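You operate a simulated robot arm through the tools that you are given. There is no shell and no other tool.

You are at the controls of a simulated robot arm. One attempt, no reset.

TASK
Put things in order on the sewing bench top. At the end: the yellow core cap from the sewing bench top stands on top of the grey small teal-edged pack; the beige brown-labelled core from the sewing bench top stands where the grey spacer block stood; the cream foam block from the sewing bench top stands where the beige brown-labelled core stood; the grey spacer block from the sewing bench top stands where the yellow core cap stood; the blue film grip is in the grey new parts tray; whatever was shut is shut again. Leave all else as you found it, and nothing knocked over.

It is judged by the outcome, as a careful person would: the job done as asked, and still so three seconds after it is handed in. It fails if anything else is knocked over, pushed out of place, dropped, spilled or broken. Lids that push on must go on centred and level and be pressed home; caps that screw on are set level and turned clockwise until they are tight.

THE ROBOT
A 6-joint arm with a two-finger parallel gripper, fixed in place. Base frame: the origin is at the foot of the arm, x ahead of it, y to its left, z up; the work surface is at about z = 0.8. Readings come in m, rad, newtons and seconds.
With the tool pointing down near the work surface it reaches from about 0.26 to 0.68 m from the base axis. Its first joint turns from -1.152 to 1.152 rad. Payload 2.9 kg.
Tool frame: the origin (TCP) lies between the finger pads and is the grasp point; the fingertips stand 0.03 m ahead of it; z points along the fingers, y is the line along which they close. Largest opening 0.11 m; finger width 0.02, thickness 0.01; the body of the gripper, 0.048 by 0.112 m, starts 0.055 m behind the TCP.
Orientation is told as [roll, pitch, yaw] about the base's x, y, z axes, in that order, counted from this pose: with the fingers straight down and closing along the base's y, the tool's x points along the base's -x, its y along +y and its z along -z.

THE INTERFACE
- The arm moves only by the tool arm_command. Its arguments are lists of equal length, an entry for each row: "slide": the shift along the base's x, y, z in units of 300 mm (1.0 is 300 mm), a list of three; "turn": the turn, a rotation vector about the base's x, y, z in units of 180 degrees (1.0 is 180 degrees), a list of three; "gripper": the closure, from 0 (fully open) to 1 (shut). In form: {"slide": [[tx, ty, tz], ...], "turn": [[wx, wy, wz], ...], "gripper": [gripper, ...]}. A call has 1 to 20 rows; each row is the pose to reach, as a shift and turn from the pose commanded when the call began. A call with a number of a shift or a turn outside -1 to 1 is refused whole. Rows are played at 5 a second. More than 0.05 m and 0.15 rad between two rows, or a gripper value outside its range, and nothing of the call is played. A pose out of reach is approached as far as the arm can. The call stops where the force on the tool passes 40 N (or 10 N more than at its start, if that is more) or the arm is blocked; 0.2 s more then pass. The fingers move at their own pace (about 0.108 m/s each) and stop on an object; they squeeze with about 25 N. The grip force told is the motor's: it shows also when the fingers shut on nothing. Time passes only in rows, and 0.2 s behind the last, so rows that repeat a pose let the fingers close. The reply holds the time, the measured pose of the TCP, the force on the tool along the base axes, the opening and the grip force, in the units named above and with some noise, with the torque about the TCP (base axes, N m) and any sound that the robot's microphone picked up.
- Cameras (640 x 400 px; columns grow to the right, rows downward): "scene" is fixed at [0.0684, 0.4356, 1.3651]; the picture's right is [-0.79, -0.62, 0.00], its down [-0.45, 0.58, -0.68] and it looks along [0.42, -0.54, -0.73] (base axes); focal length 254 px, centre (320, 200). "wrist" rides on the gripper at [0.072, 0.017, -0.103] in the tool frame; the picture's right is [-0.23, 0.97, 0.00], its down [-0.76, -0.18, -0.62] and it looks along [-0.61, -0.14, 0.78] (tool axes); focal length 222 px, centre (320, 200). There is no depth. A picture from a camera that has moved, and an enlarged one, comes with that camera's place and axes in the base frame and with its lens.
- snapshot(camera): a new picture of that camera. It takes no simulated time.
- enlarge(camera, box): a new picture of the part [left, top, right, bottom] of that camera's present view, enlarged. It takes no simulated time.
- hand_in(): hands the job in; it is judged then, once.

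Nothing tells you positions but the pictures and the camera data. Unless the task says otherwise, let go and move clear before handing in.

The tools are called after "Call:" as a command line: name --argument value ..., lists and objects as JSON in quotes. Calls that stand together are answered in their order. arm_command: Moves the arm, as the interface text tells. Its arguments: {"type":"object","properties":{"slide":{"type":"array","items":{"type":"array","items":{"type":"number"}}},"turn":{"type":"array","items":{"type":"array","items":{"type":"number"}}},"gripper":{"type":"array","items":{"type":"number"}}},"required":["slide","turn","gripper"]} The other tools are called the same way: snapshot (camera) takes a picture; enlarge (camera, box) takes an enlarged picture of a part of a camera's view; hand_in () hands the job in.

At the start:

```text
time: 0.0
eef_pos: [0.4136, 0.0171, 1.0435]
tool_rot: [-0.001, -0.001, 0.001]
contact_force: [-0.7, 0.7, 0.4]
wrist_torque: [0.01, -0.01, 0.01]
finger_gap: 0.11
grasp_force: 0.0
```

scene: 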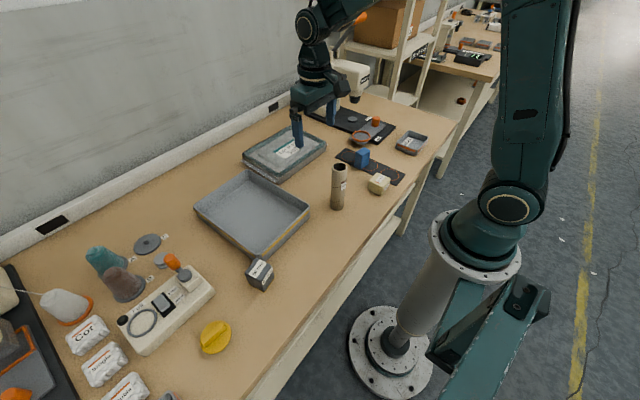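
wrist: 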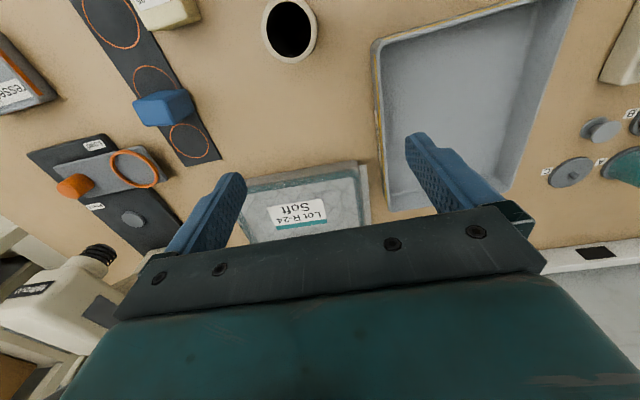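

I see a bench with a grey tray, a teal-edged pack, a beige core, a cream block, a grey spacer block, a yellow cap and a blue grip on a dark mat. I'll take enlarged views to work out positions before moving.

Call:
enlarge --camera "scene" --box '[220, 80, 460, 230]'

Call:
enlarge --camera "scene" --box '[0, 200, 320, 400]'

Call:
enlarge --camera "wrist" --box '[0, 0, 320, 200]'

Call:
enlarge --camera "wrist" --box '[320, 0, 640, 200]'

```text
2.67 times, centred on (340, 155) of scene
camera zoom: at [0.0684, 0.4356, 1.3651], right [-0.79, -0.62, 0.0], down [-0.45, 0.58, -0.68], along [0.42, -0.54, -0.73], focal length 678 px, centre (267, 320)
```

zoom: 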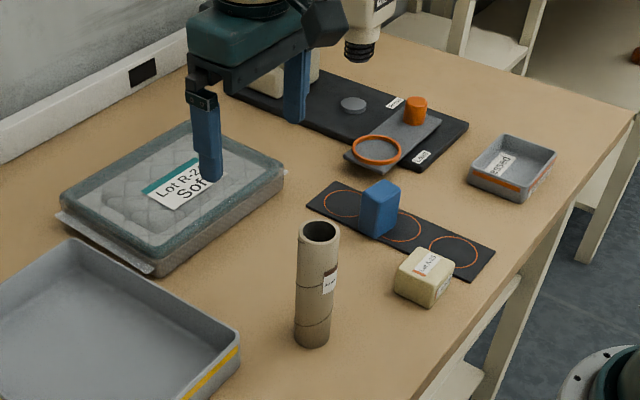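

```text
2.00 times, centred on (160, 300) of scene
camera zoom: at [0.0684, 0.4356, 1.3651], right [-0.79, -0.62, 0.0], down [-0.45, 0.58, -0.68], along [0.42, -0.54, -0.73], focal length 509 px, centre (640, 0)
```

zoom: 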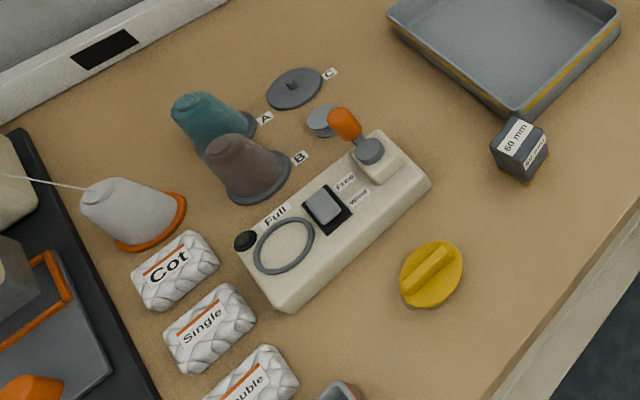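

```text
2.00 times, centred on (160, 100) of wrist
camera zoom: at [0.3398, 0.0314, 1.1483], right [0.23, 0.97, 0.0], down [0.76, -0.18, 0.62], along [0.61, -0.14, -0.78], focal length 444 px, centre (640, 400)
```

zoom: 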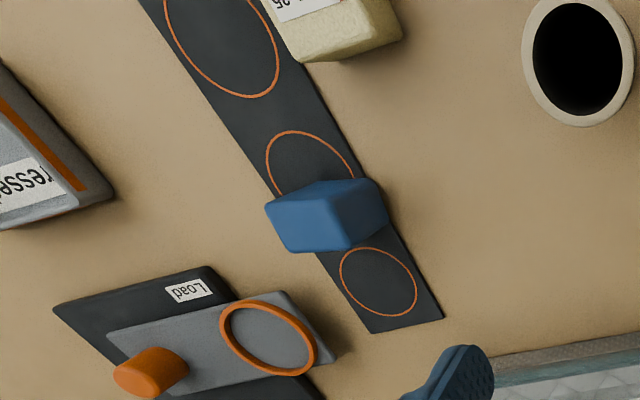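

```text
2.00 times, centred on (480, 100) of wrist
camera zoom: at [0.3398, 0.0314, 1.1483], right [0.23, 0.97, 0.0], down [0.76, -0.18, 0.62], along [0.61, -0.14, -0.78], focal length 444 px, centre (0, 400)
```

zoom: 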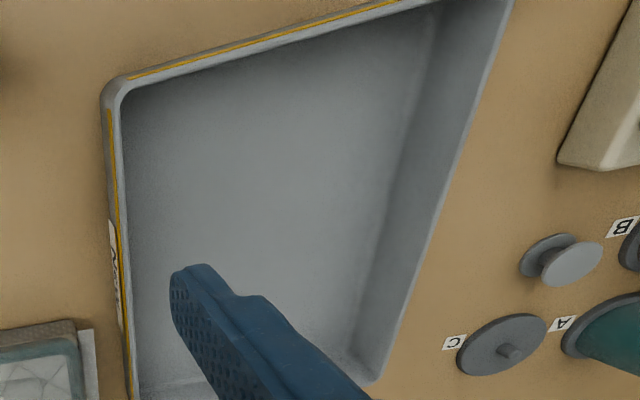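

The big tray is around (0.52, 0.17), the pack around (0.61, -0.07), the core around (0.34, 0.01), the spacer around (0.34, 0.31), the cap around (0.32, 0.45), and the blue grip around (0.38, -0.20). I'll raise the arm and move to the right side for a closer look.

Call:
arm_command --slide '[[-0.03, -0.12, 0.03], [-0.06, -0.24, 0.06], [-0.09, -0.36, 0.09], [-0.12, -0.48, 0.12], [-0.15, -0.6, 0.15], [-0.18, -0.7, 0.18], [-0.2, -0.75, 0.2]]' --turn '[[0, 0, 0], [0, 0, 0], [0, 0, 0], [0, 0, 0], [0, 0, 0], [0, 0, 0], [0, 0, 0]]' --gripper '[0, 0, 0, 0, 0, 0, 0]'

Call:
snapshot --camera "wrist"

Call:
snapshot --camera "scene"

```text
time: 1.6
eef_pos: [0.352, -0.2086, 1.1048]
tool_rot: [0.0, -0.001, 0.001]
contact_force: [1.1, -0.2, -0.7]
wrist_torque: [-0.02, -0.03, -0.04]
finger_gap: 0.1102
grasp_force: 0.0
```

```text
taken
camera wrist: at [0.2799, -0.1931, 1.2087], right [0.23, 0.97, 0.0], down [0.76, -0.18, 0.62], along [0.61, -0.14, -0.78], focal length 222 px, centre (320, 200)
```

wrist: 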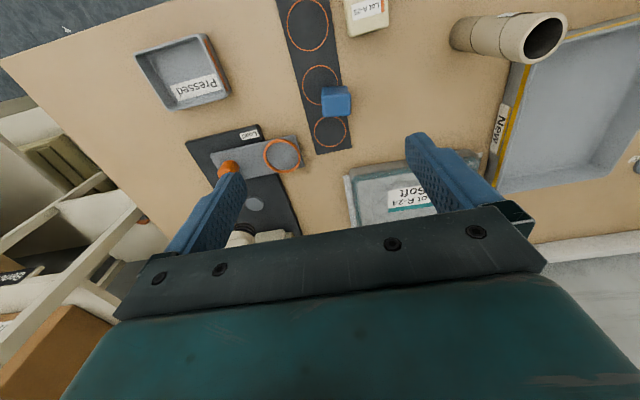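

```text
taken
```

scene: 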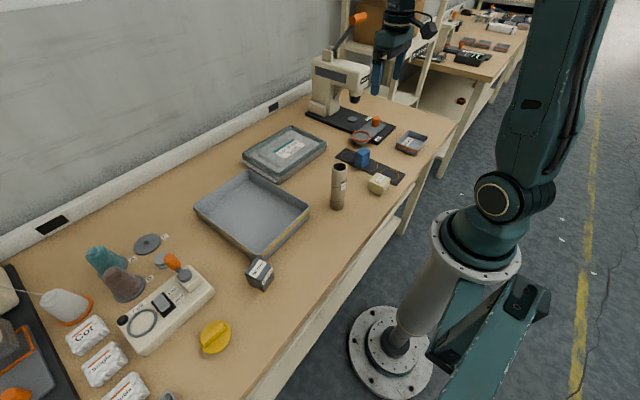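

Call:
enlarge --camera "wrist" --box '[120, 0, 440, 200]'

Call:
enlarge --camera "wrist" --box '[260, 60, 420, 160]'

Call:
enlarge --camera "scene" --box '[230, 100, 390, 200]'

Call:
enlarge --camera "scene" --box '[320, 110, 440, 220]'

Call:
enlarge --camera "scene" --box '[180, 220, 340, 370]'

```text
2.00 times, centred on (280, 100) of wrist
camera zoom: at [0.2799, -0.1931, 1.2087], right [0.23, 0.97, 0.0], down [0.76, -0.18, 0.62], along [0.61, -0.14, -0.78], focal length 444 px, centre (400, 400)
```

zoom: 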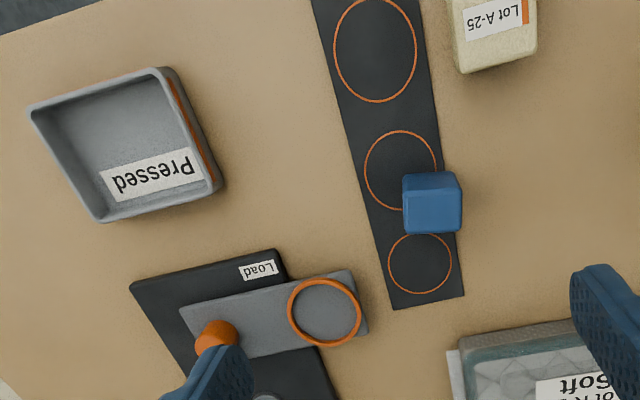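

```text
4.00 times, centred on (340, 110) of wrist
camera zoom: at [0.2799, -0.1931, 1.2087], right [0.23, 0.97, 0.0], down [0.76, -0.18, 0.62], along [0.61, -0.14, -0.78], focal length 888 px, centre (240, 560)
```

zoom: 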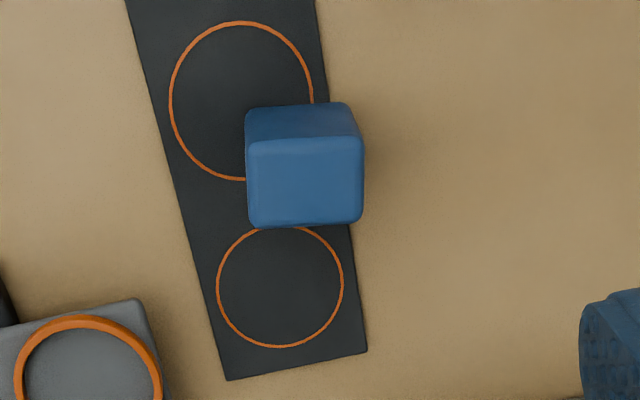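

```text
4.00 times, centred on (310, 150) of scene
camera zoom: at [0.0684, 0.4356, 1.3651], right [-0.79, -0.62, 0.0], down [-0.45, 0.58, -0.68], along [0.42, -0.54, -0.73], focal length 1018 px, centre (360, 400)
```

zoom: 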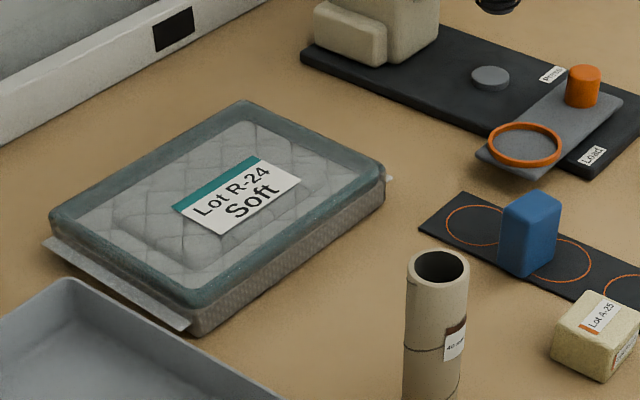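

```text
3.64 times, centred on (380, 165) of scene
camera zoom: at [0.0684, 0.4356, 1.3651], right [-0.79, -0.62, 0.0], down [-0.45, 0.58, -0.68], along [0.42, -0.54, -0.73], focal length 925 px, centre (102, 327)
```

zoom: 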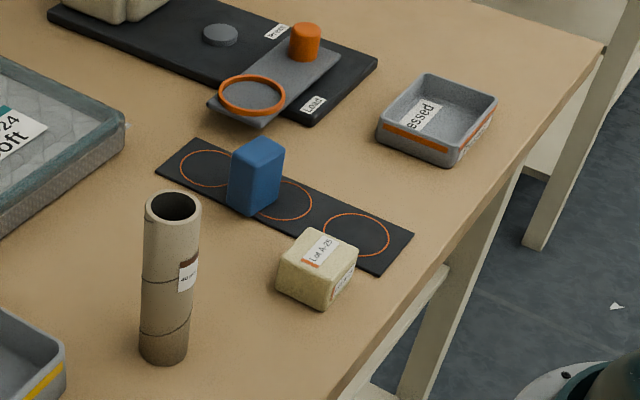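

```text
2.67 times, centred on (260, 295) of scene
camera zoom: at [0.0684, 0.4356, 1.3651], right [-0.79, -0.62, 0.0], down [-0.45, 0.58, -0.68], along [0.42, -0.54, -0.73], focal length 678 px, centre (480, -53)
```

zoom: 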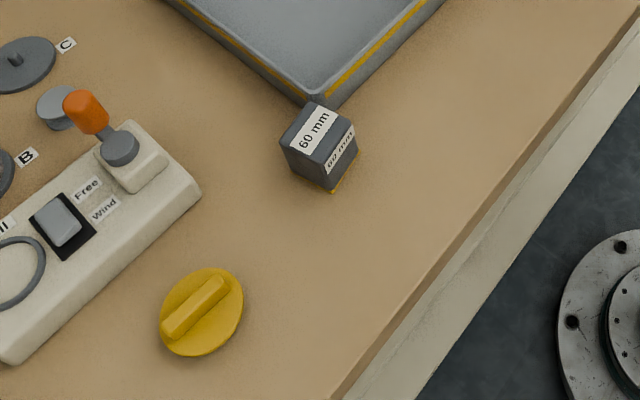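

The right side is clear: blue grip standing on the dark strip, cream block beside it, core, and pack "Lot R-24 Soft"; the big tray is labelled "New". Next I'll look at the left side.

Call:
arm_command --slide '[[0, 0.15, 0], [0, 0.3, 0], [0, 0.45, 0], [0, 0.6, 0], [0, 0.75, 0], [0, 0.9, 0], [0, 1.0, 0]]' --turn '[[0, 0, 0], [0, 0, 0], [0, 0, 0], [0, 0, 0], [0, 0, 0], [0, 0, 0], [0, 0, 0]]' --gripper '[0, 0, 0, 0, 0, 0, 0]'

Call:
snapshot --camera "wrist"

Call:
arm_command --slide '[[0, 0.15, 0], [0, 0.3, 0], [0, 0.45, 0], [0, 0.6, 0], [0, 0.7, 0], [0, 0.8, 0]]' --turn '[[0, 0, 0], [0, 0, 0], [0, 0, 0], [0, 0, 0], [0, 0, 0], [0, 0, 0]]' --gripper '[0, 0, 0, 0, 0, 0]'

Call:
snapshot --camera "wrist"

```text
time: 3.2
eef_pos: [0.3495, 0.0934, 1.1048]
tool_rot: [-0.001, 0.0, 0.0]
contact_force: [0.3, -0.4, -0.4]
wrist_torque: [0.02, 0.01, 0.08]
finger_gap: 0.11
grasp_force: 0.0
```

```text
taken
camera wrist: at [0.2771, 0.1084, 1.2085], right [0.23, 0.97, 0.0], down [0.76, -0.18, 0.62], along [0.61, -0.14, -0.78], focal length 222 px, centre (320, 200)
```

wrist: 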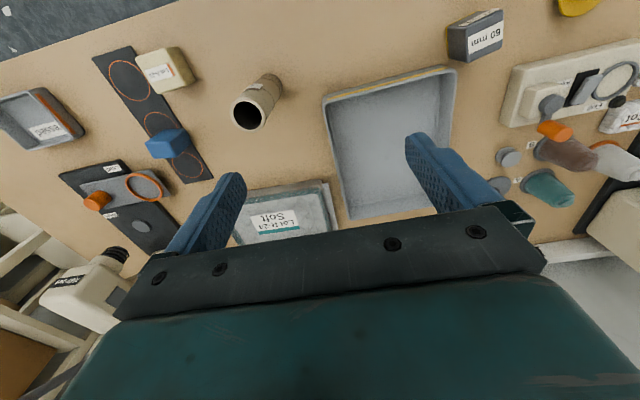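

```text
time: 4.6
eef_pos: [0.3519, 0.3296, 1.1052]
tool_rot: [0.001, 0.0, 0.0]
contact_force: [-0.8, 0.1, 0.2]
wrist_torque: [-0.01, 0.0, 0.01]
finger_gap: 0.1101
grasp_force: 0.1
```

```text
taken
camera wrist: at [0.2781, 0.3467, 1.209], right [0.23, 0.97, 0.0], down [0.76, -0.18, 0.62], along [0.61, -0.14, -0.78], focal length 222 px, centre (320, 200)
```

wrist: 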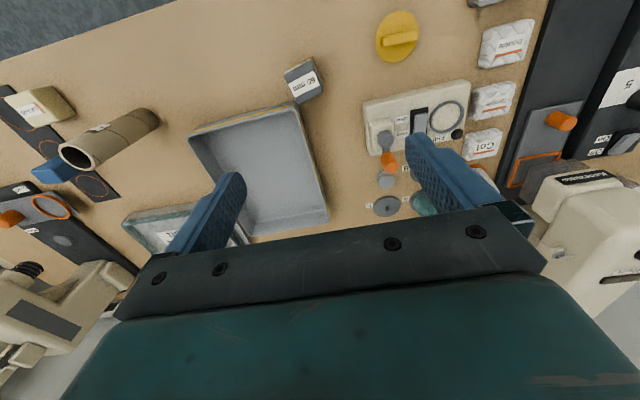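

Call:
enlarge --camera "wrist" --box '[260, 0, 480, 140]'

Call:
enlarge --camera "wrist" --box '[440, 0, 640, 130]'

Call:
enlarge --camera "wrist" --box '[0, 70, 260, 240]'

```text
2.86 times, centred on (370, 70) of wrist
camera zoom: at [0.2781, 0.3467, 1.209], right [0.23, 0.97, 0.0], down [0.76, -0.18, 0.62], along [0.61, -0.14, -0.78], focal length 635 px, centre (177, 571)
```

zoom: 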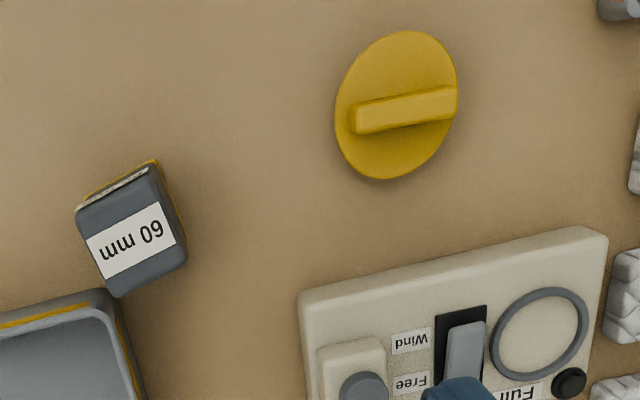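

```text
3.08 times, centred on (540, 65) of wrist
camera zoom: at [0.2781, 0.3467, 1.209], right [0.23, 0.97, 0.0], down [0.76, -0.18, 0.62], along [0.61, -0.14, -0.78], focal length 684 px, centre (-357, 615)
```

zoom: 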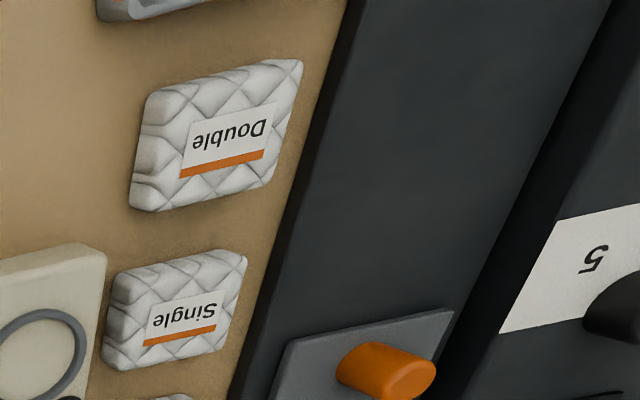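

```text
2.35 times, centred on (130, 155) of wrist
camera zoom: at [0.2781, 0.3467, 1.209], right [0.23, 0.97, 0.0], down [0.76, -0.18, 0.62], along [0.61, -0.14, -0.78], focal length 523 px, centre (767, 306)
```

zoom: 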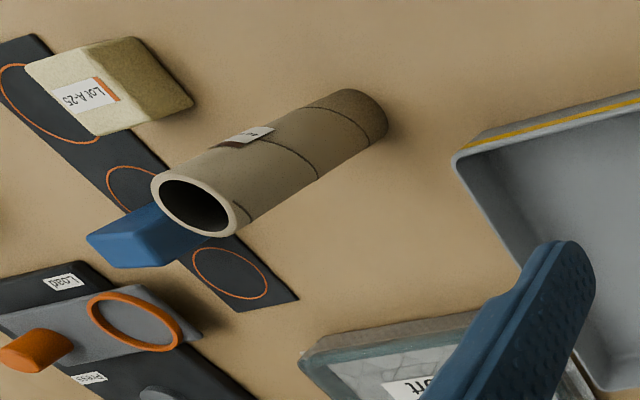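

All objects are located, and only one pack has a teal edge. I'll go to the yellow cap first at about (0.32, 0.45), turning the gripper so it closes across the cap's bar, and hover to check alignment.

Call:
arm_command --slide '[[-0.01, 0.04, -0.03], [-0.02, 0.08, -0.06], [-0.03, 0.12, -0.09], [-0.04, 0.16, -0.12], [-0.05, 0.2, -0.15], [-0.06, 0.24, -0.19], [-0.07, 0.28, -0.23], [-0.08, 0.31, -0.27], [-0.09, 0.34, -0.31], [-0.1, 0.37, -0.34], [-0.102, 0.4, -0.36], [-0.102, 0.4, -0.36]]' --turn '[[0, 0, 0.044], [0, 0, 0.088], [0, 0, 0.132], [0, 0, 0.176], [0, 0, 0.22], [0, 0, 0.264], [0, 0, 0.308], [0, 0, 0.352], [0, 0, 0.396], [0, 0, 0.44], [0, 0, 0.478], [0, 0, 0.478]]' --gripper '[0, 0, 0, 0, 0, 0, 0, 0, 0, 0, 0, 0]'

Call:
snapshot --camera "wrist"

Call:
snapshot --camera "scene"

```text
time: 7.2
eef_pos: [0.3238, 0.4502, 0.9971]
tool_rot: [-0.001, 0.0, 1.505]
contact_force: [-0.5, 0.5, -0.3]
wrist_torque: [-0.01, 0.01, -0.01]
finger_gap: 0.1099
grasp_force: 0.2
```

```text
taken
camera wrist: at [0.3002, 0.3785, 1.1004], right [-0.96, 0.29, 0.0], down [0.23, 0.75, 0.62], along [0.18, 0.6, -0.78], focal length 222 px, centre (320, 200)
```

wrist: 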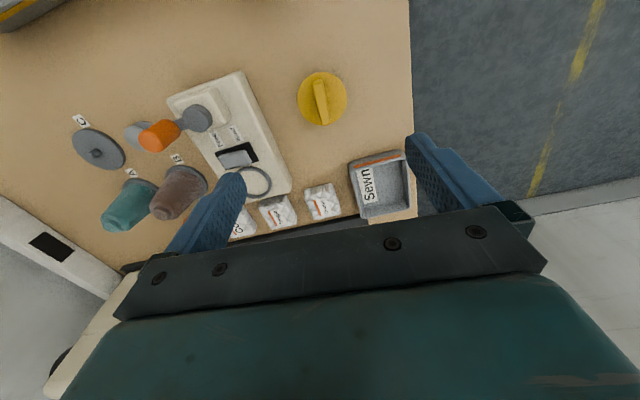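

```text
taken
```

scene: 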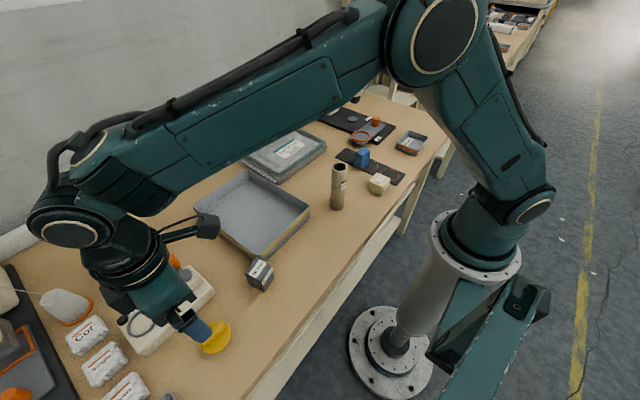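

Call:
enlarge --camera "wrist" --box '[260, 50, 380, 150]'

```text
4.00 times, centred on (320, 100) of wrist
camera zoom: at [0.3002, 0.3785, 1.1004], right [-0.96, 0.29, 0.0], down [0.23, 0.75, 0.62], along [0.18, 0.6, -0.78], focal length 888 px, centre (320, 600)
```

zoom: 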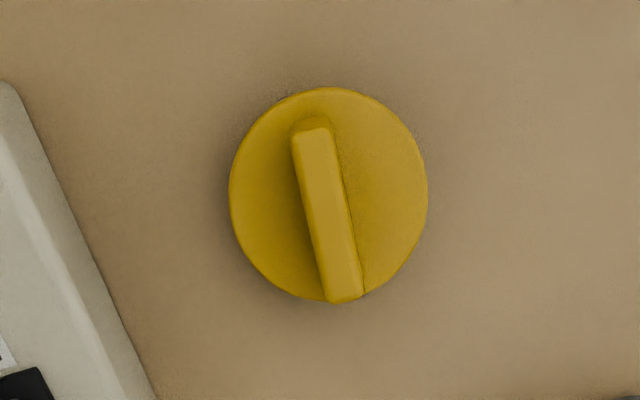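

The cap's centre is about (0.320, 0.450), with its bar nearly along y and its top near z 0.828. I'll part-close the gripper and descend to just above it for a check.

Call:
arm_command --slide '[[0, 0, -0.08], [-0.004, 0, -0.16], [-0.006, 0, -0.24], [-0.007, 0, -0.32], [-0.007, 0, -0.38], [-0.007, 0, -0.38]]' --turn '[[0, 0, -0.004], [0, 0, -0.008], [0, 0, -0.009], [0, 0, -0.009], [0, 0, -0.009], [0, 0, -0.009]]' --gripper '[0.5, 0.5, 0.5, 0.5, 0.5, 0.5]'

Call:
snapshot --camera "wrist"

Call:
enlarge --camera "scene" --box '[140, 270, 300, 370]'

```text
time: 8.6
eef_pos: [0.3197, 0.4496, 0.8834]
tool_rot: [-0.001, 0.0, 1.473]
contact_force: [-1.1, 0.6, -0.1]
wrist_torque: [-0.01, 0.02, -0.01]
finger_gap: 0.0549
grasp_force: 0.1
```

```text
taken
camera wrist: at [0.2957, 0.3776, 0.9871], right [-0.95, 0.32, 0.0], down [0.25, 0.74, 0.62], along [0.2, 0.59, -0.78], focal length 222 px, centre (320, 200)
```

wrist: 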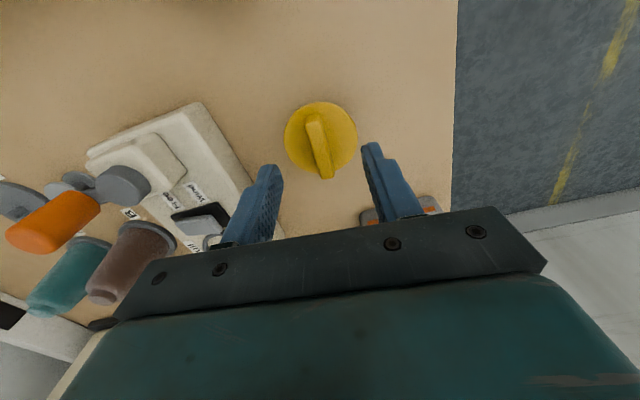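

```text
4.00 times, centred on (220, 320) of scene
camera zoom: at [0.0684, 0.4356, 1.3651], right [-0.79, -0.62, 0.0], down [-0.45, 0.58, -0.68], along [0.42, -0.54, -0.73], focal length 1018 px, centre (720, -280)
```

zoom: 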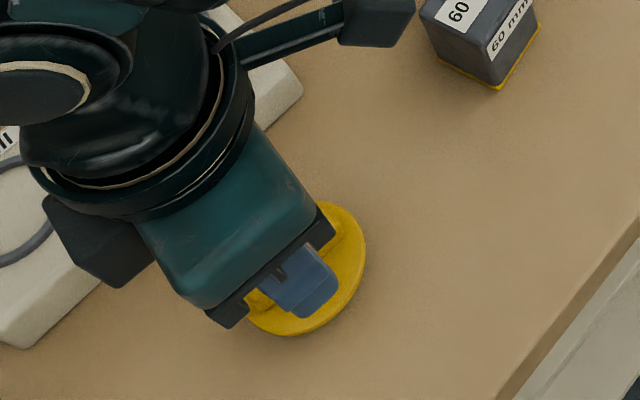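

The fingers straddle the bar properly. I'll go down the last 35 mm and close on the bar.

Call:
arm_command --slide '[[0, 0, -0.04], [0, 0, -0.08], [0, 0, -0.117], [0, 0, -0.117], [0, 0, -0.117], [0, 0, -0.117]]' --turn '[[0, 0, 0], [0, 0, 0], [0, 0, 0], [0, 0, 0], [0, 0, 0], [0, 0, 0]]' --gripper '[0.5, 0.5, 0.5, 1, 1, 1]'

Call:
snapshot --camera "wrist"

```text
time: 10.0
eef_pos: [0.3201, 0.4508, 0.8494]
tool_rot: [-0.002, -0.003, 1.471]
contact_force: [1.5, 1.4, 7.2]
wrist_torque: [0.09, -0.06, 0.0]
finger_gap: 0.0108
grasp_force: 24.6
```

```text
taken
camera wrist: at [0.2957, 0.3791, 0.9526], right [-0.95, 0.32, 0.0], down [0.25, 0.74, 0.62], along [0.2, 0.59, -0.78], focal length 222 px, centre (320, 200)
```

wrist: 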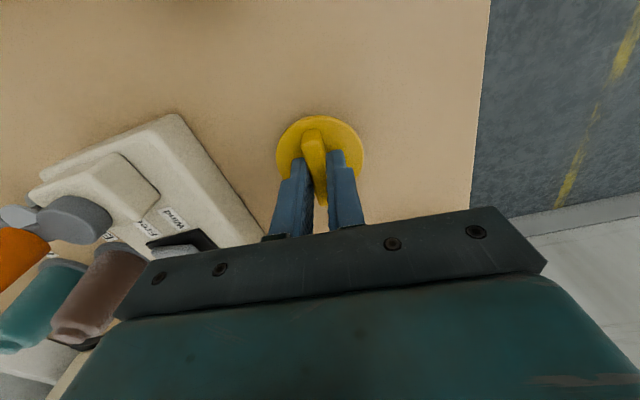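

The bar is gripped with a 10.8 mm gap. I'll lift straight up and check that the cap comes along level.

Call:
arm_command --slide '[[0, 0, 0.03], [0, 0, 0.1], [0, 0, 0.2], [0, 0, 0.3], [0, 0, 0.4], [0, 0, 0.5], [0, 0, 0.5]]' --turn '[[0, 0, 0], [0, 0, 0], [0, 0, 0], [0, 0, 0], [0, 0, 0], [0, 0, 0], [0, 0, 0]]' --gripper '[1, 1, 1, 1, 1, 1, 1]'

Call:
snapshot --camera "wrist"

Call:
enlarge --camera "scene" --box '[40, 230, 280, 390]'

```text
time: 11.6
eef_pos: [0.3188, 0.4489, 0.9988]
tool_rot: [-0.001, 0.0, 1.474]
contact_force: [-0.3, -1.3, -0.9]
wrist_torque: [0.03, -0.03, -0.01]
finger_gap: 0.0107
grasp_force: 24.5
```

```text
taken
camera wrist: at [0.2948, 0.3776, 1.1027], right [-0.95, 0.32, 0.0], down [0.25, 0.74, 0.62], along [0.2, 0.59, -0.78], focal length 222 px, centre (320, 200)
```

wrist: 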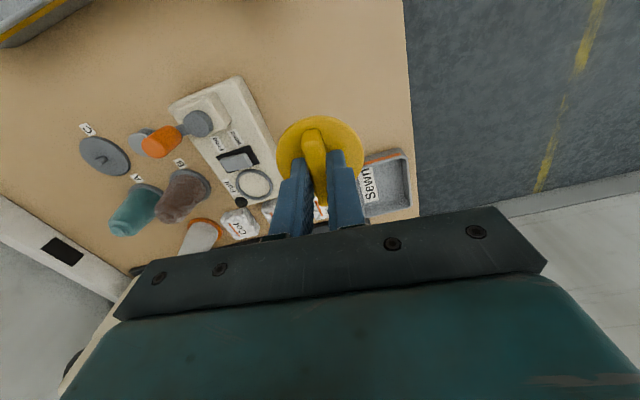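

```text
2.50 times, centred on (160, 310) of scene
camera zoom: at [0.0684, 0.4356, 1.3651], right [-0.79, -0.62, 0.0], down [-0.45, 0.58, -0.68], along [0.42, -0.54, -0.73], focal length 636 px, centre (720, -75)
```

zoom: 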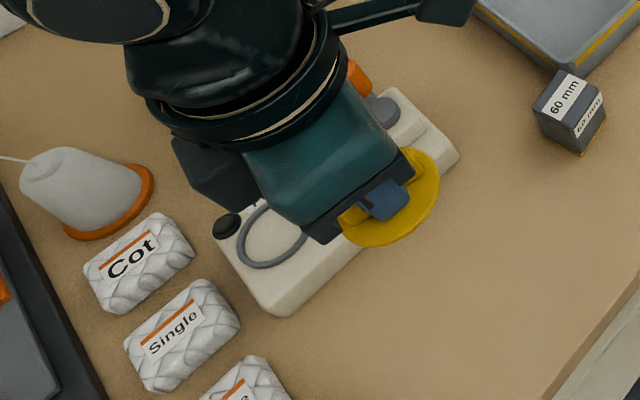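

The cap is held level. I'll carry it toward the pack, centre about (0.62, -0.083) with its top near z 0.83, turning the tool back to yaw 0 on the way.

Call:
arm_command --slide '[[0.03, -0.07, 0.02], [0.07, -0.16, 0.02], [0.11, -0.25, 0.02], [0.15, -0.34, 0.02], [0.19, -0.43, 0.02], [0.23, -0.52, 0.02], [0.27, -0.61, 0.02], [0.31, -0.7, 0.02], [0.35, -0.78, 0.02], [0.39, -0.86, 0.02], [0.43, -0.93, 0.02], [0.467, -1.0, 0.02]]' --turn '[[0, 0, -0.039], [0, 0, -0.078], [0, 0, -0.117], [0, 0, -0.156], [0, 0, -0.195], [0, 0, -0.234], [0, 0, -0.273], [0, 0, -0.312], [0, 0, -0.351], [0, 0, -0.39], [0, 0, -0.43], [0, 0, -0.469]]' --gripper '[1, 1, 1, 1, 1, 1, 1, 1, 1, 1, 1, 1]'

Call:
arm_command --slide '[[0.05, -0.11, 0], [0.1, -0.22, 0], [0.15, -0.33, -0.01], [0.2, -0.44, -0.02], [0.24, -0.55, -0.03], [0.28, -0.66, -0.04], [0.31, -0.73, -0.05], [0.337, -0.773, -0.06], [0.337, -0.773, -0.06]]' --turn '[[0, 0, 0], [0, 0, 0], [0, 0, 0], [0, 0, 0], [0, 0, 0], [0, 0, 0], [0, 0, 0], [0, 0, 0], [0, 0, 0]]' --gripper '[1, 1, 1, 1, 1, 1, 1, 1, 1]'

Call:
snapshot --camera "wrist"

Call:
snapshot --camera "scene"

```text
time: 14.2
eef_pos: [0.4593, 0.1497, 1.0038]
tool_rot: [0.001, 0.003, -0.003]
contact_force: [-0.2, -0.1, -1.0]
wrist_torque: [0.03, -0.03, -0.01]
finger_gap: 0.0106
grasp_force: 25.1
```

```text
time: 16.2
eef_pos: [0.5628, -0.0821, 0.9851]
tool_rot: [0.001, 0.001, -0.001]
contact_force: [-0.5, 0.6, -0.2]
wrist_torque: [-0.01, -0.02, 0.0]
finger_gap: 0.0105
grasp_force: 25.2
```

```text
taken
camera wrist: at [0.4899, -0.0669, 1.0894], right [0.23, 0.97, 0.0], down [0.76, -0.18, 0.62], along [0.61, -0.14, -0.78], focal length 222 px, centre (320, 200)
```

wrist: 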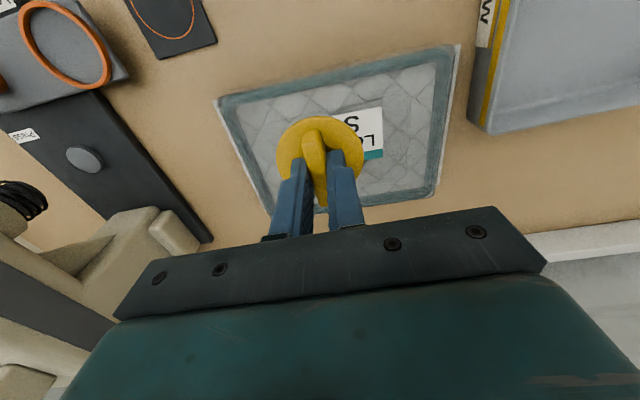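

```text
taken
```

scene: 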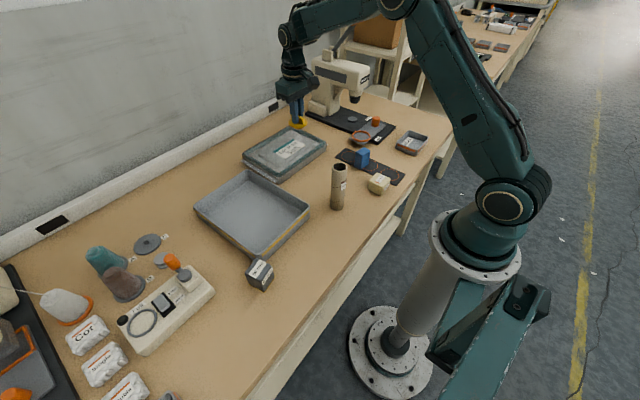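

The pack spans x 0.535–0.72 and y -0.19–0.05. I'll move over its centre and come down to just above it.

Call:
arm_command --slide '[[0.05, 0.006, 0], [0.1, 0.012, 0], [0.15, 0.018, 0], [0.203, 0.025, 0], [0.203, 0.025, -0.07], [0.203, 0.025, -0.14], [0.203, 0.025, -0.21], [0.203, 0.025, -0.26], [0.203, 0.025, -0.3], [0.203, 0.025, -0.3]]' --turn '[[0, 0, 0], [0, 0, 0], [0, 0, 0], [0, 0, 0], [0, 0, 0], [0, 0, 0], [0, 0, 0], [0, 0, 0], [0, 0, 0], [0, 0, 0]]' --gripper '[1, 1, 1, 1, 1, 1, 1, 1, 1, 1]'

Call:
snapshot --camera "wrist"

Call:
enlarge --camera "scene" --box '[230, 90, 350, 190]'

```text
time: 18.4
eef_pos: [0.6225, -0.0735, 0.8954]
tool_rot: [0.0, 0.001, -0.001]
contact_force: [0.8, 0.3, 0.6]
wrist_torque: [0.0, -0.07, -0.02]
finger_gap: 0.0105
grasp_force: 25.2
```

```text
taken
camera wrist: at [0.549, -0.0587, 0.9989], right [0.23, 0.97, 0.0], down [0.76, -0.18, 0.62], along [0.61, -0.14, -0.78], focal length 222 px, centre (320, 200)
```

wrist: 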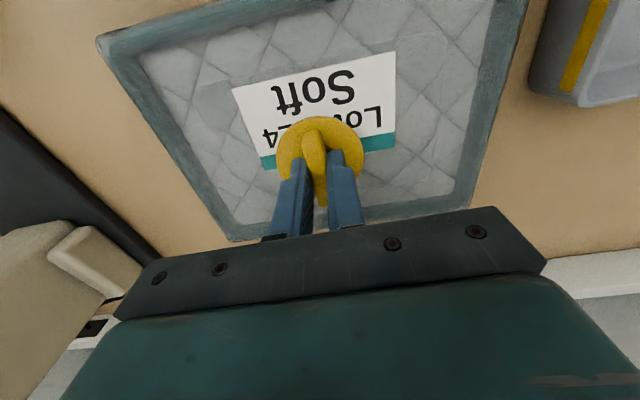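

```text
4.00 times, centred on (290, 140) of scene
camera zoom: at [0.0684, 0.4356, 1.3651], right [-0.79, -0.62, 0.0], down [-0.45, 0.58, -0.68], along [0.42, -0.54, -0.73], focal length 1018 px, centre (440, 440)
```

zoom: 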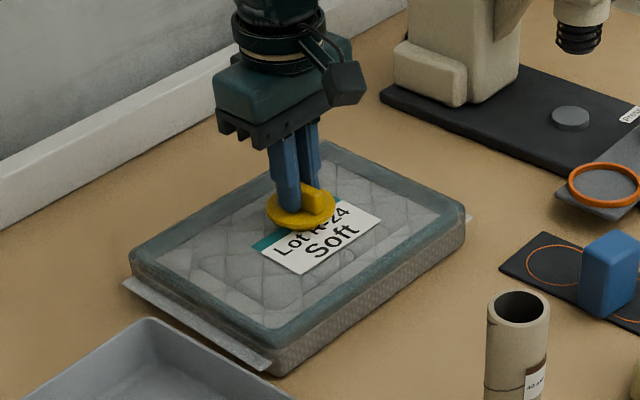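

The cap is over the pack centre, a few centimetres up. I'll descend in small steps watching the force.

Call:
arm_command --slide '[[0, 0, -0.015], [0, 0, -0.03], [0, 0, -0.03]]' --turn '[[0, 0, 0], [0, 0, 0], [0, 0, 0]]' --gripper '[1, 1, 1]'

Call:
arm_command --slide '[[0, 0, -0.01], [0, 0, -0.01]]' --turn '[[0, 0, 0], [0, 0, 0]]' --gripper '[1, 1]'

Call:
enlarge --camera "scene" --box '[230, 90, 350, 190]'

```text
time: 19.2
eef_pos: [0.6225, -0.075, 0.8915]
tool_rot: [-0.001, -0.006, -0.001]
contact_force: [-8.6, -1.0, 34.3]
wrist_torque: [-0.01, 0.51, 0.0]
finger_gap: 0.0107
grasp_force: 25.3
```

```text
time: 19.6
eef_pos: [0.6249, -0.0751, 0.8915]
tool_rot: [-0.003, -0.01, 0.0]
contact_force: [-1.8, -0.6, 6.3]
wrist_torque: [0.0, 0.13, -0.01]
finger_gap: 0.0103
grasp_force: 25.5
stopped in row 2: the force on the tool passed its limit at 47 N (the readings are from after the stop); the commanded pose is now the measured one
```

```text
4.00 times, centred on (290, 140) of scene
camera zoom: at [0.0683, 0.4356, 1.3651], right [-0.79, -0.62, 0.0], down [-0.45, 0.58, -0.68], along [0.42, -0.54, -0.73], focal length 1018 px, centre (440, 440)
```

zoom: 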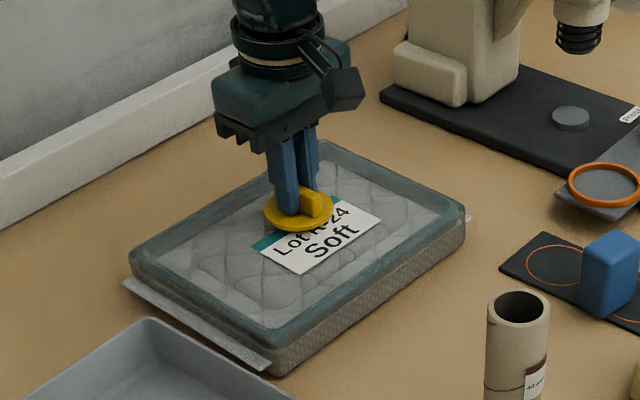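

The cap rests on the pack (contact 6 N). I'll open the fingers a little, then lift clear.

Call:
arm_command --slide '[[0, 0, 0], [0, 0, 0], [0, 0, 0]]' --turn '[[0, 0, 0], [0, 0, 0], [0, 0, 0]]' --gripper '[0.75, 0.6, 0.6]'

Call:
enlarge --camera "scene" --box '[230, 90, 350, 190]'

Call:
snapshot --camera "wrist"

```text
time: 20.4
eef_pos: [0.6256, -0.0744, 0.891]
tool_rot: [-0.003, -0.01, 0.002]
contact_force: [1.0, -0.6, 12.3]
wrist_torque: [-0.03, 0.0, 0.02]
finger_gap: 0.0414
grasp_force: 0.1
```

```text
4.00 times, centred on (290, 140) of scene
camera zoom: at [0.0682, 0.4356, 1.3651], right [-0.79, -0.62, 0.0], down [-0.45, 0.58, -0.68], along [0.42, -0.54, -0.73], focal length 1018 px, centre (440, 440)
```

zoom: 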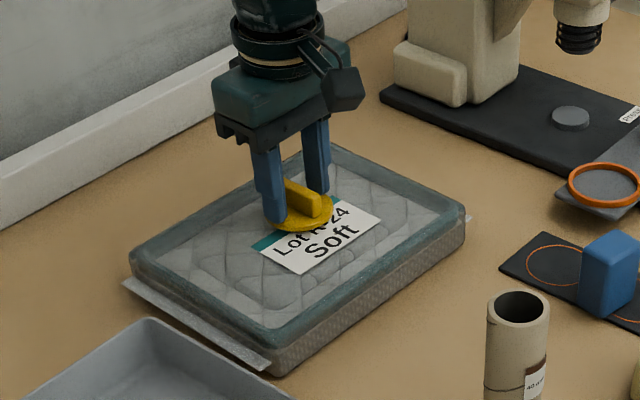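

```text
taken
camera wrist: at [0.5504, -0.0583, 0.9943], right [0.23, 0.97, 0.0], down [0.75, -0.18, 0.63], along [0.62, -0.14, -0.78], focal length 222 px, centre (320, 200)
```

wrist: 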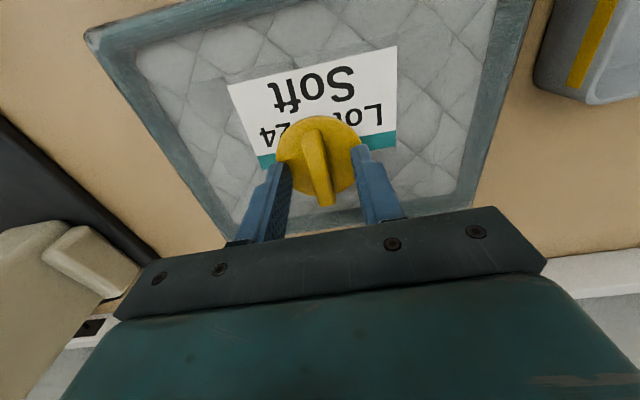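

The fingers are clear of the bar and the cap sits flat. I'll lift straight up and remove the slight tilt.

Call:
arm_command --slide '[[0, 0, 0.03], [0, 0, 0.1], [0, 0, 0.2], [0, 0, 0.3], [0, 0, 0.4], [0, 0, 0.4]]' --turn '[[0, 0, 0], [0, 0, 0], [0.001, 0.0032, 0], [0.001, 0.0032, 0], [0.001, 0.0032, 0], [0.001, 0.0032, 0]]' --gripper '[0.6, 0.6, 0.6, 0.5, 0.3, 0.3]'

Call:
enlarge --camera "scene" --box '[230, 90, 350, 190]'

Call:
snapshot --camera "wrist"

```text
time: 21.9
eef_pos: [0.6247, -0.0745, 1.008]
tool_rot: [0.003, 0.002, 0.0]
contact_force: [-0.2, 0.8, -0.2]
wrist_torque: [0.0, -0.02, 0.0]
finger_gap: 0.0772
grasp_force: 0.1
```

```text
4.00 times, centred on (290, 140) of scene
camera zoom: at [0.0684, 0.4356, 1.3651], right [-0.79, -0.62, 0.0], down [-0.45, 0.58, -0.68], along [0.42, -0.54, -0.73], focal length 1018 px, centre (440, 440)
```

zoom: 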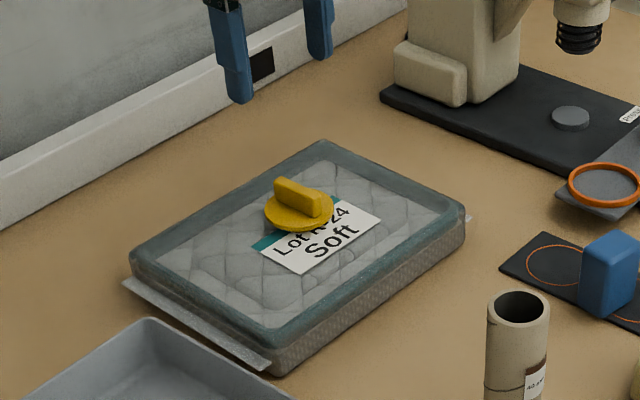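

```text
taken
camera wrist: at [0.5515, -0.0581, 1.1125], right [0.23, 0.97, 0.0], down [0.76, -0.18, 0.62], along [0.61, -0.14, -0.78], focal length 222 px, centre (320, 200)
```

wrist: 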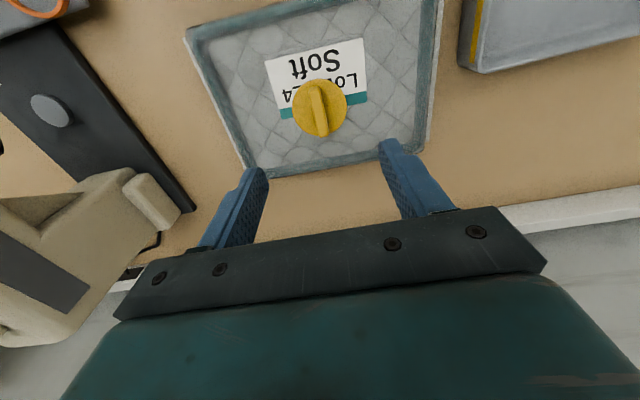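

The cap stands on the pack, and the pack hasn't moved. Next I'll go to the spacer block and hover over it.

Call:
arm_command --slide '[[-0.08, 0.11, 0], [-0.16, 0.22, 0], [-0.24, 0.33, 0], [-0.32, 0.44, 0], [-0.4, 0.55, 0], [-0.48, 0.66, 0]]' --turn '[[0, 0, 0], [0, 0, 0], [0, 0, 0], [0, 0, 0], [0, 0, 0], [0, 0, 0]]' --gripper '[0.3, 0.3, 0.3, 0.3, 0.3, 0.3]'

Call:
arm_command --slide '[[-0.08, 0.1, 0], [-0.16, 0.2, 0], [-0.24, 0.3, -0.01], [-0.32, 0.4, -0.03], [-0.4, 0.5, -0.05], [-0.475, 0.617, -0.06], [-0.475, 0.617, -0.06]]' --turn '[[0, 0, 0], [0, 0, 0], [0, 0, 0], [0, 0, 0], [0, 0, 0], [0, 0, 0], [0, 0, 0]]' --gripper '[0.3, 0.3, 0.3, 0.3, 0.3, 0.3, 0.3]'

Call:
snapshot --camera "wrist"

Call:
enlarge --camera "wrist" --box '[240, 20, 400, 150]'

```text
time: 23.2
eef_pos: [0.4828, 0.1239, 1.0099]
tool_rot: [0.002, 0.003, 0.0]
contact_force: [-0.2, -0.2, 0.0]
wrist_torque: [-0.02, 0.03, -0.01]
finger_gap: 0.0771
grasp_force: 0.1
```

```text
time: 24.9
eef_pos: [0.3382, 0.3082, 0.9924]
tool_rot: [0.004, 0.002, -0.001]
contact_force: [-0.3, -0.2, 0.3]
wrist_torque: [0.0, -0.02, 0.01]
finger_gap: 0.0771
grasp_force: 0.1
```

```text
taken
camera wrist: at [0.2651, 0.3235, 1.0966], right [0.23, 0.97, 0.0], down [0.76, -0.18, 0.62], along [0.61, -0.14, -0.78], focal length 222 px, centre (320, 200)
```

wrist: 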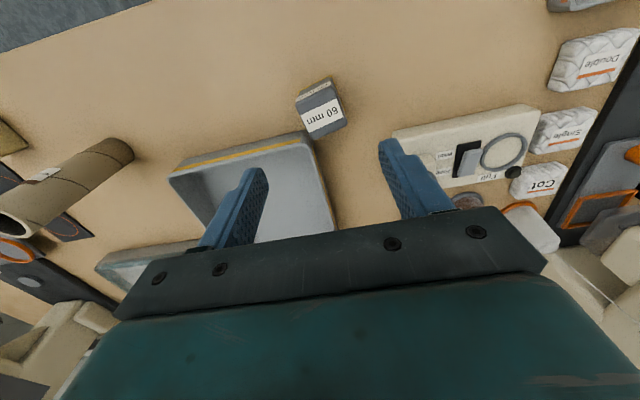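

```text
3.08 times, centred on (320, 85) of wrist
camera zoom: at [0.2651, 0.3235, 1.0966], right [0.23, 0.97, 0.0], down [0.76, -0.18, 0.62], along [0.61, -0.14, -0.78], focal length 684 px, centre (320, 554)
```

zoom: 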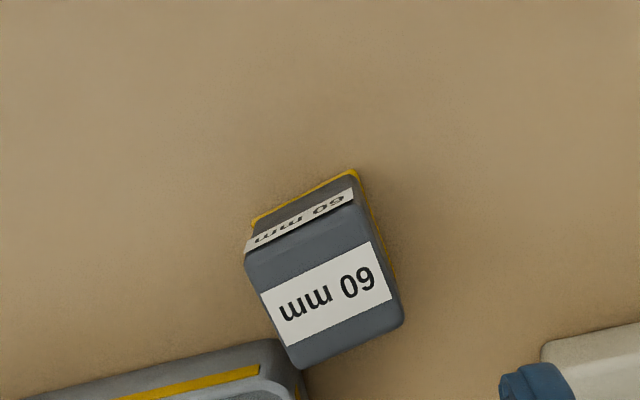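

The spacer's centre is about (0.342, 0.307), 43 mm square, with its top near z 0.848 and rotated about 10°. Its far corner is close to the tray corner, so I'll look more closely there.

Call:
enlarge --camera "scene" --box '[220, 220, 320, 300]'

Call:
enlarge --camera "wrist" --box '[280, 70, 360, 140]'

```text
5.00 times, centred on (270, 260) of scene
camera zoom: at [0.0684, 0.4356, 1.3651], right [-0.79, -0.62, 0.0], down [-0.45, 0.58, -0.68], along [0.42, -0.54, -0.73], focal length 1272 px, centre (570, -100)
```

zoom: 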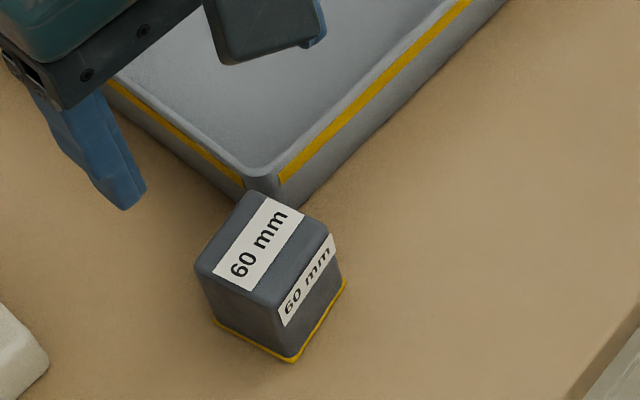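

```text
5.71 times, centred on (320, 105) of wrist
camera zoom: at [0.2651, 0.3235, 1.0966], right [0.23, 0.97, 0.0], down [0.76, -0.18, 0.62], along [0.61, -0.14, -0.78], focal length 1269 px, centre (320, 743)
```

zoom: 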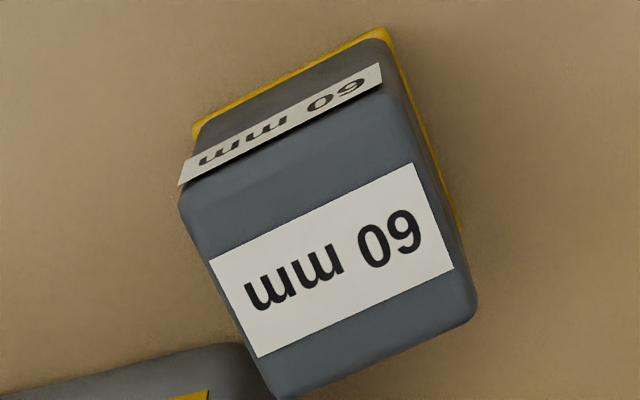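

The block's centre is about (0.343, 0.306), with about 1 cm between it and the tray corner. I'll turn 10°, stay slightly to the near side, and come down to just above it.

Call:
arm_command --slide '[[0.002, -0.004, -0.05], [0.004, -0.008, -0.12], [0.004, -0.008, -0.2], [0.004, -0.008, -0.28], [0.004, -0.008, -0.34], [0.004, -0.008, -0.34]]' --turn '[[-0.0005, -0.0003, 0.03], [-0.001, -0.0007, 0.0556], [-0.001, -0.0007, 0.0556], [-0.001, -0.0007, 0.0556], [-0.001, -0.0007, 0.0556], [-0.001, -0.0007, 0.0556]]' --gripper '[0.35, 0.35, 0.35, 0.35, 0.35, 0.35]'

Call:
snapshot --camera "wrist"

Call:
enlarge --camera "scene" --box '[220, 220, 320, 300]'

```text
time: 26.2
eef_pos: [0.3377, 0.3078, 0.8898]
tool_rot: [-0.002, 0.0, 0.175]
contact_force: [0.1, 0.3, -0.7]
wrist_torque: [0.01, 0.03, -0.01]
finger_gap: 0.0716
grasp_force: 0.1
```

```text
taken
camera wrist: at [0.2634, 0.3103, 0.9941], right [0.05, 1.0, 0.0], down [0.78, -0.04, 0.62], along [0.62, -0.03, -0.78], focal length 222 px, centre (320, 200)
```

wrist: 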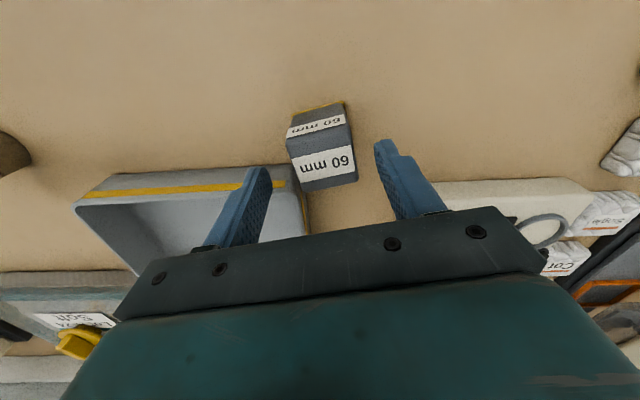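

```text
5.00 times, centred on (270, 260) of scene
camera zoom: at [0.0684, 0.4356, 1.3651], right [-0.79, -0.62, 0.0], down [-0.45, 0.58, -0.68], along [0.42, -0.54, -0.73], focal length 1272 px, centre (570, -100)
```

zoom: 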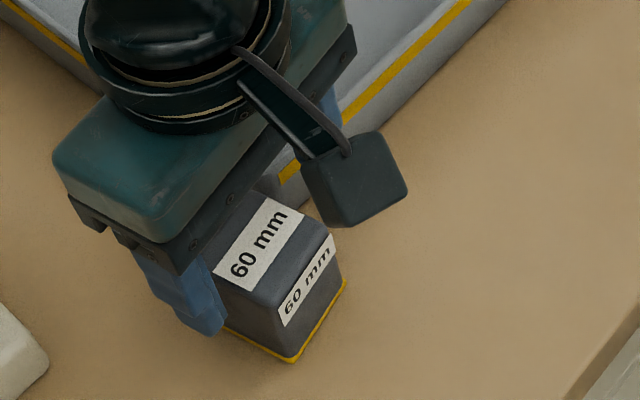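

The fingers straddle the block with room to the tray. I'll go down and grip it.

Call:
arm_command --slide '[[0, -0.003, -0.05], [0, -0.004, -0.1], [0, -0.004, -0.14], [0, -0.004, -0.163], [0, -0.004, -0.163], [0, -0.004, -0.163], [0, -0.004, -0.163]]' --turn '[[0, 0, 0], [0, 0, 0], [0, 0, 0], [0, 0, 0], [0, 0, 0], [0, 0, 0], [0, 0, 0]]' --gripper '[0.35, 0.35, 0.35, 0.35, 0.8, 1, 1]'

Call:
snapshot --camera "wrist"

```text
time: 27.9
eef_pos: [0.3383, 0.3052, 0.8418]
tool_rot: [-0.002, 0.0, 0.175]
contact_force: [0.6, -0.6, 0.1]
wrist_torque: [0.05, -0.06, 0.01]
finger_gap: 0.0436
grasp_force: 25.1
```

```text
taken
camera wrist: at [0.2639, 0.3087, 0.9454], right [0.05, 1.0, 0.0], down [0.78, -0.04, 0.62], along [0.62, -0.04, -0.78], focal length 222 px, centre (320, 200)
```

wrist: 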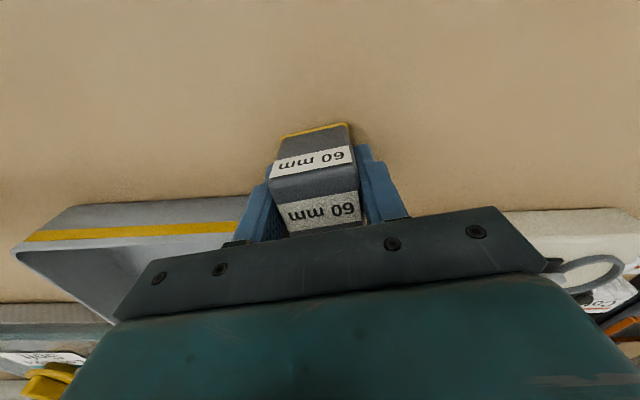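

The spacer is gripped (43.6 mm). I'll lift it and carry it to where the cap stood, about (0.320, 0.4495).

Call:
arm_command --slide '[[0, 0, 0.05], [0, 0, 0.13], [0, 0, 0.21], [-0.005, 0.05, 0.28], [-0.02, 0.15, 0.28], [-0.04, 0.25, 0.28], [-0.055, 0.35, 0.28], [-0.07, 0.43, 0.28], [-0.077, 0.478, 0.28], [-0.077, 0.478, 0.2], [-0.077, 0.478, 0.2]]' --turn '[[0, 0, 0], [0, 0, 0], [0, 0, 0], [0, 0, 0], [0, 0, 0], [0, 0, 0], [0, 0, 0], [0, 0, 0], [0, 0, 0], [0, 0, 0], [0, 0, 0]]' --gripper '[1, 1, 1, 1, 1, 1, 1, 1, 1, 1, 1]'

Call:
snapshot --camera "wrist"

Call:
enlarge --camera "scene" --box '[120, 200, 320, 360]'

```text
time: 30.2
eef_pos: [0.3168, 0.4491, 0.9014]
tool_rot: [-0.001, 0.0, 0.174]
contact_force: [0.2, 0.2, -0.9]
wrist_torque: [0.01, 0.0, 0.0]
finger_gap: 0.0435
grasp_force: 25.1
```

```text
taken
camera wrist: at [0.2413, 0.4521, 1.0057], right [0.05, 1.0, 0.0], down [0.78, -0.04, 0.62], along [0.62, -0.03, -0.78], focal length 222 px, centre (320, 200)
```

wrist: 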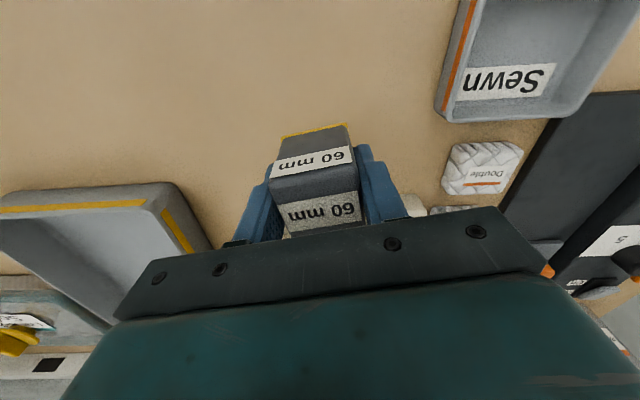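

```text
2.50 times, centred on (220, 280) of scene
camera zoom: at [0.0684, 0.4356, 1.3651], right [-0.79, -0.62, 0.0], down [-0.45, 0.58, -0.68], along [0.42, -0.54, -0.73], focal length 636 px, centre (570, 0)
```

zoom: 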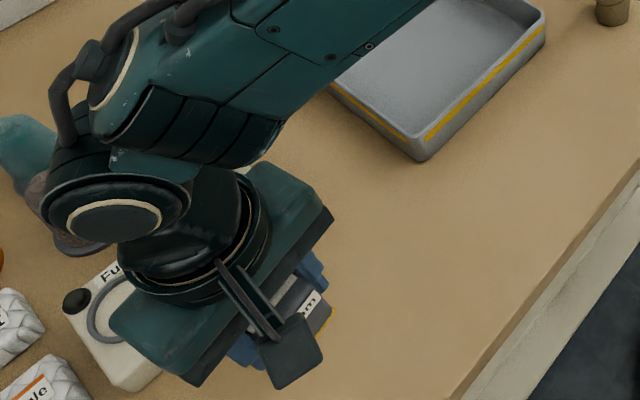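

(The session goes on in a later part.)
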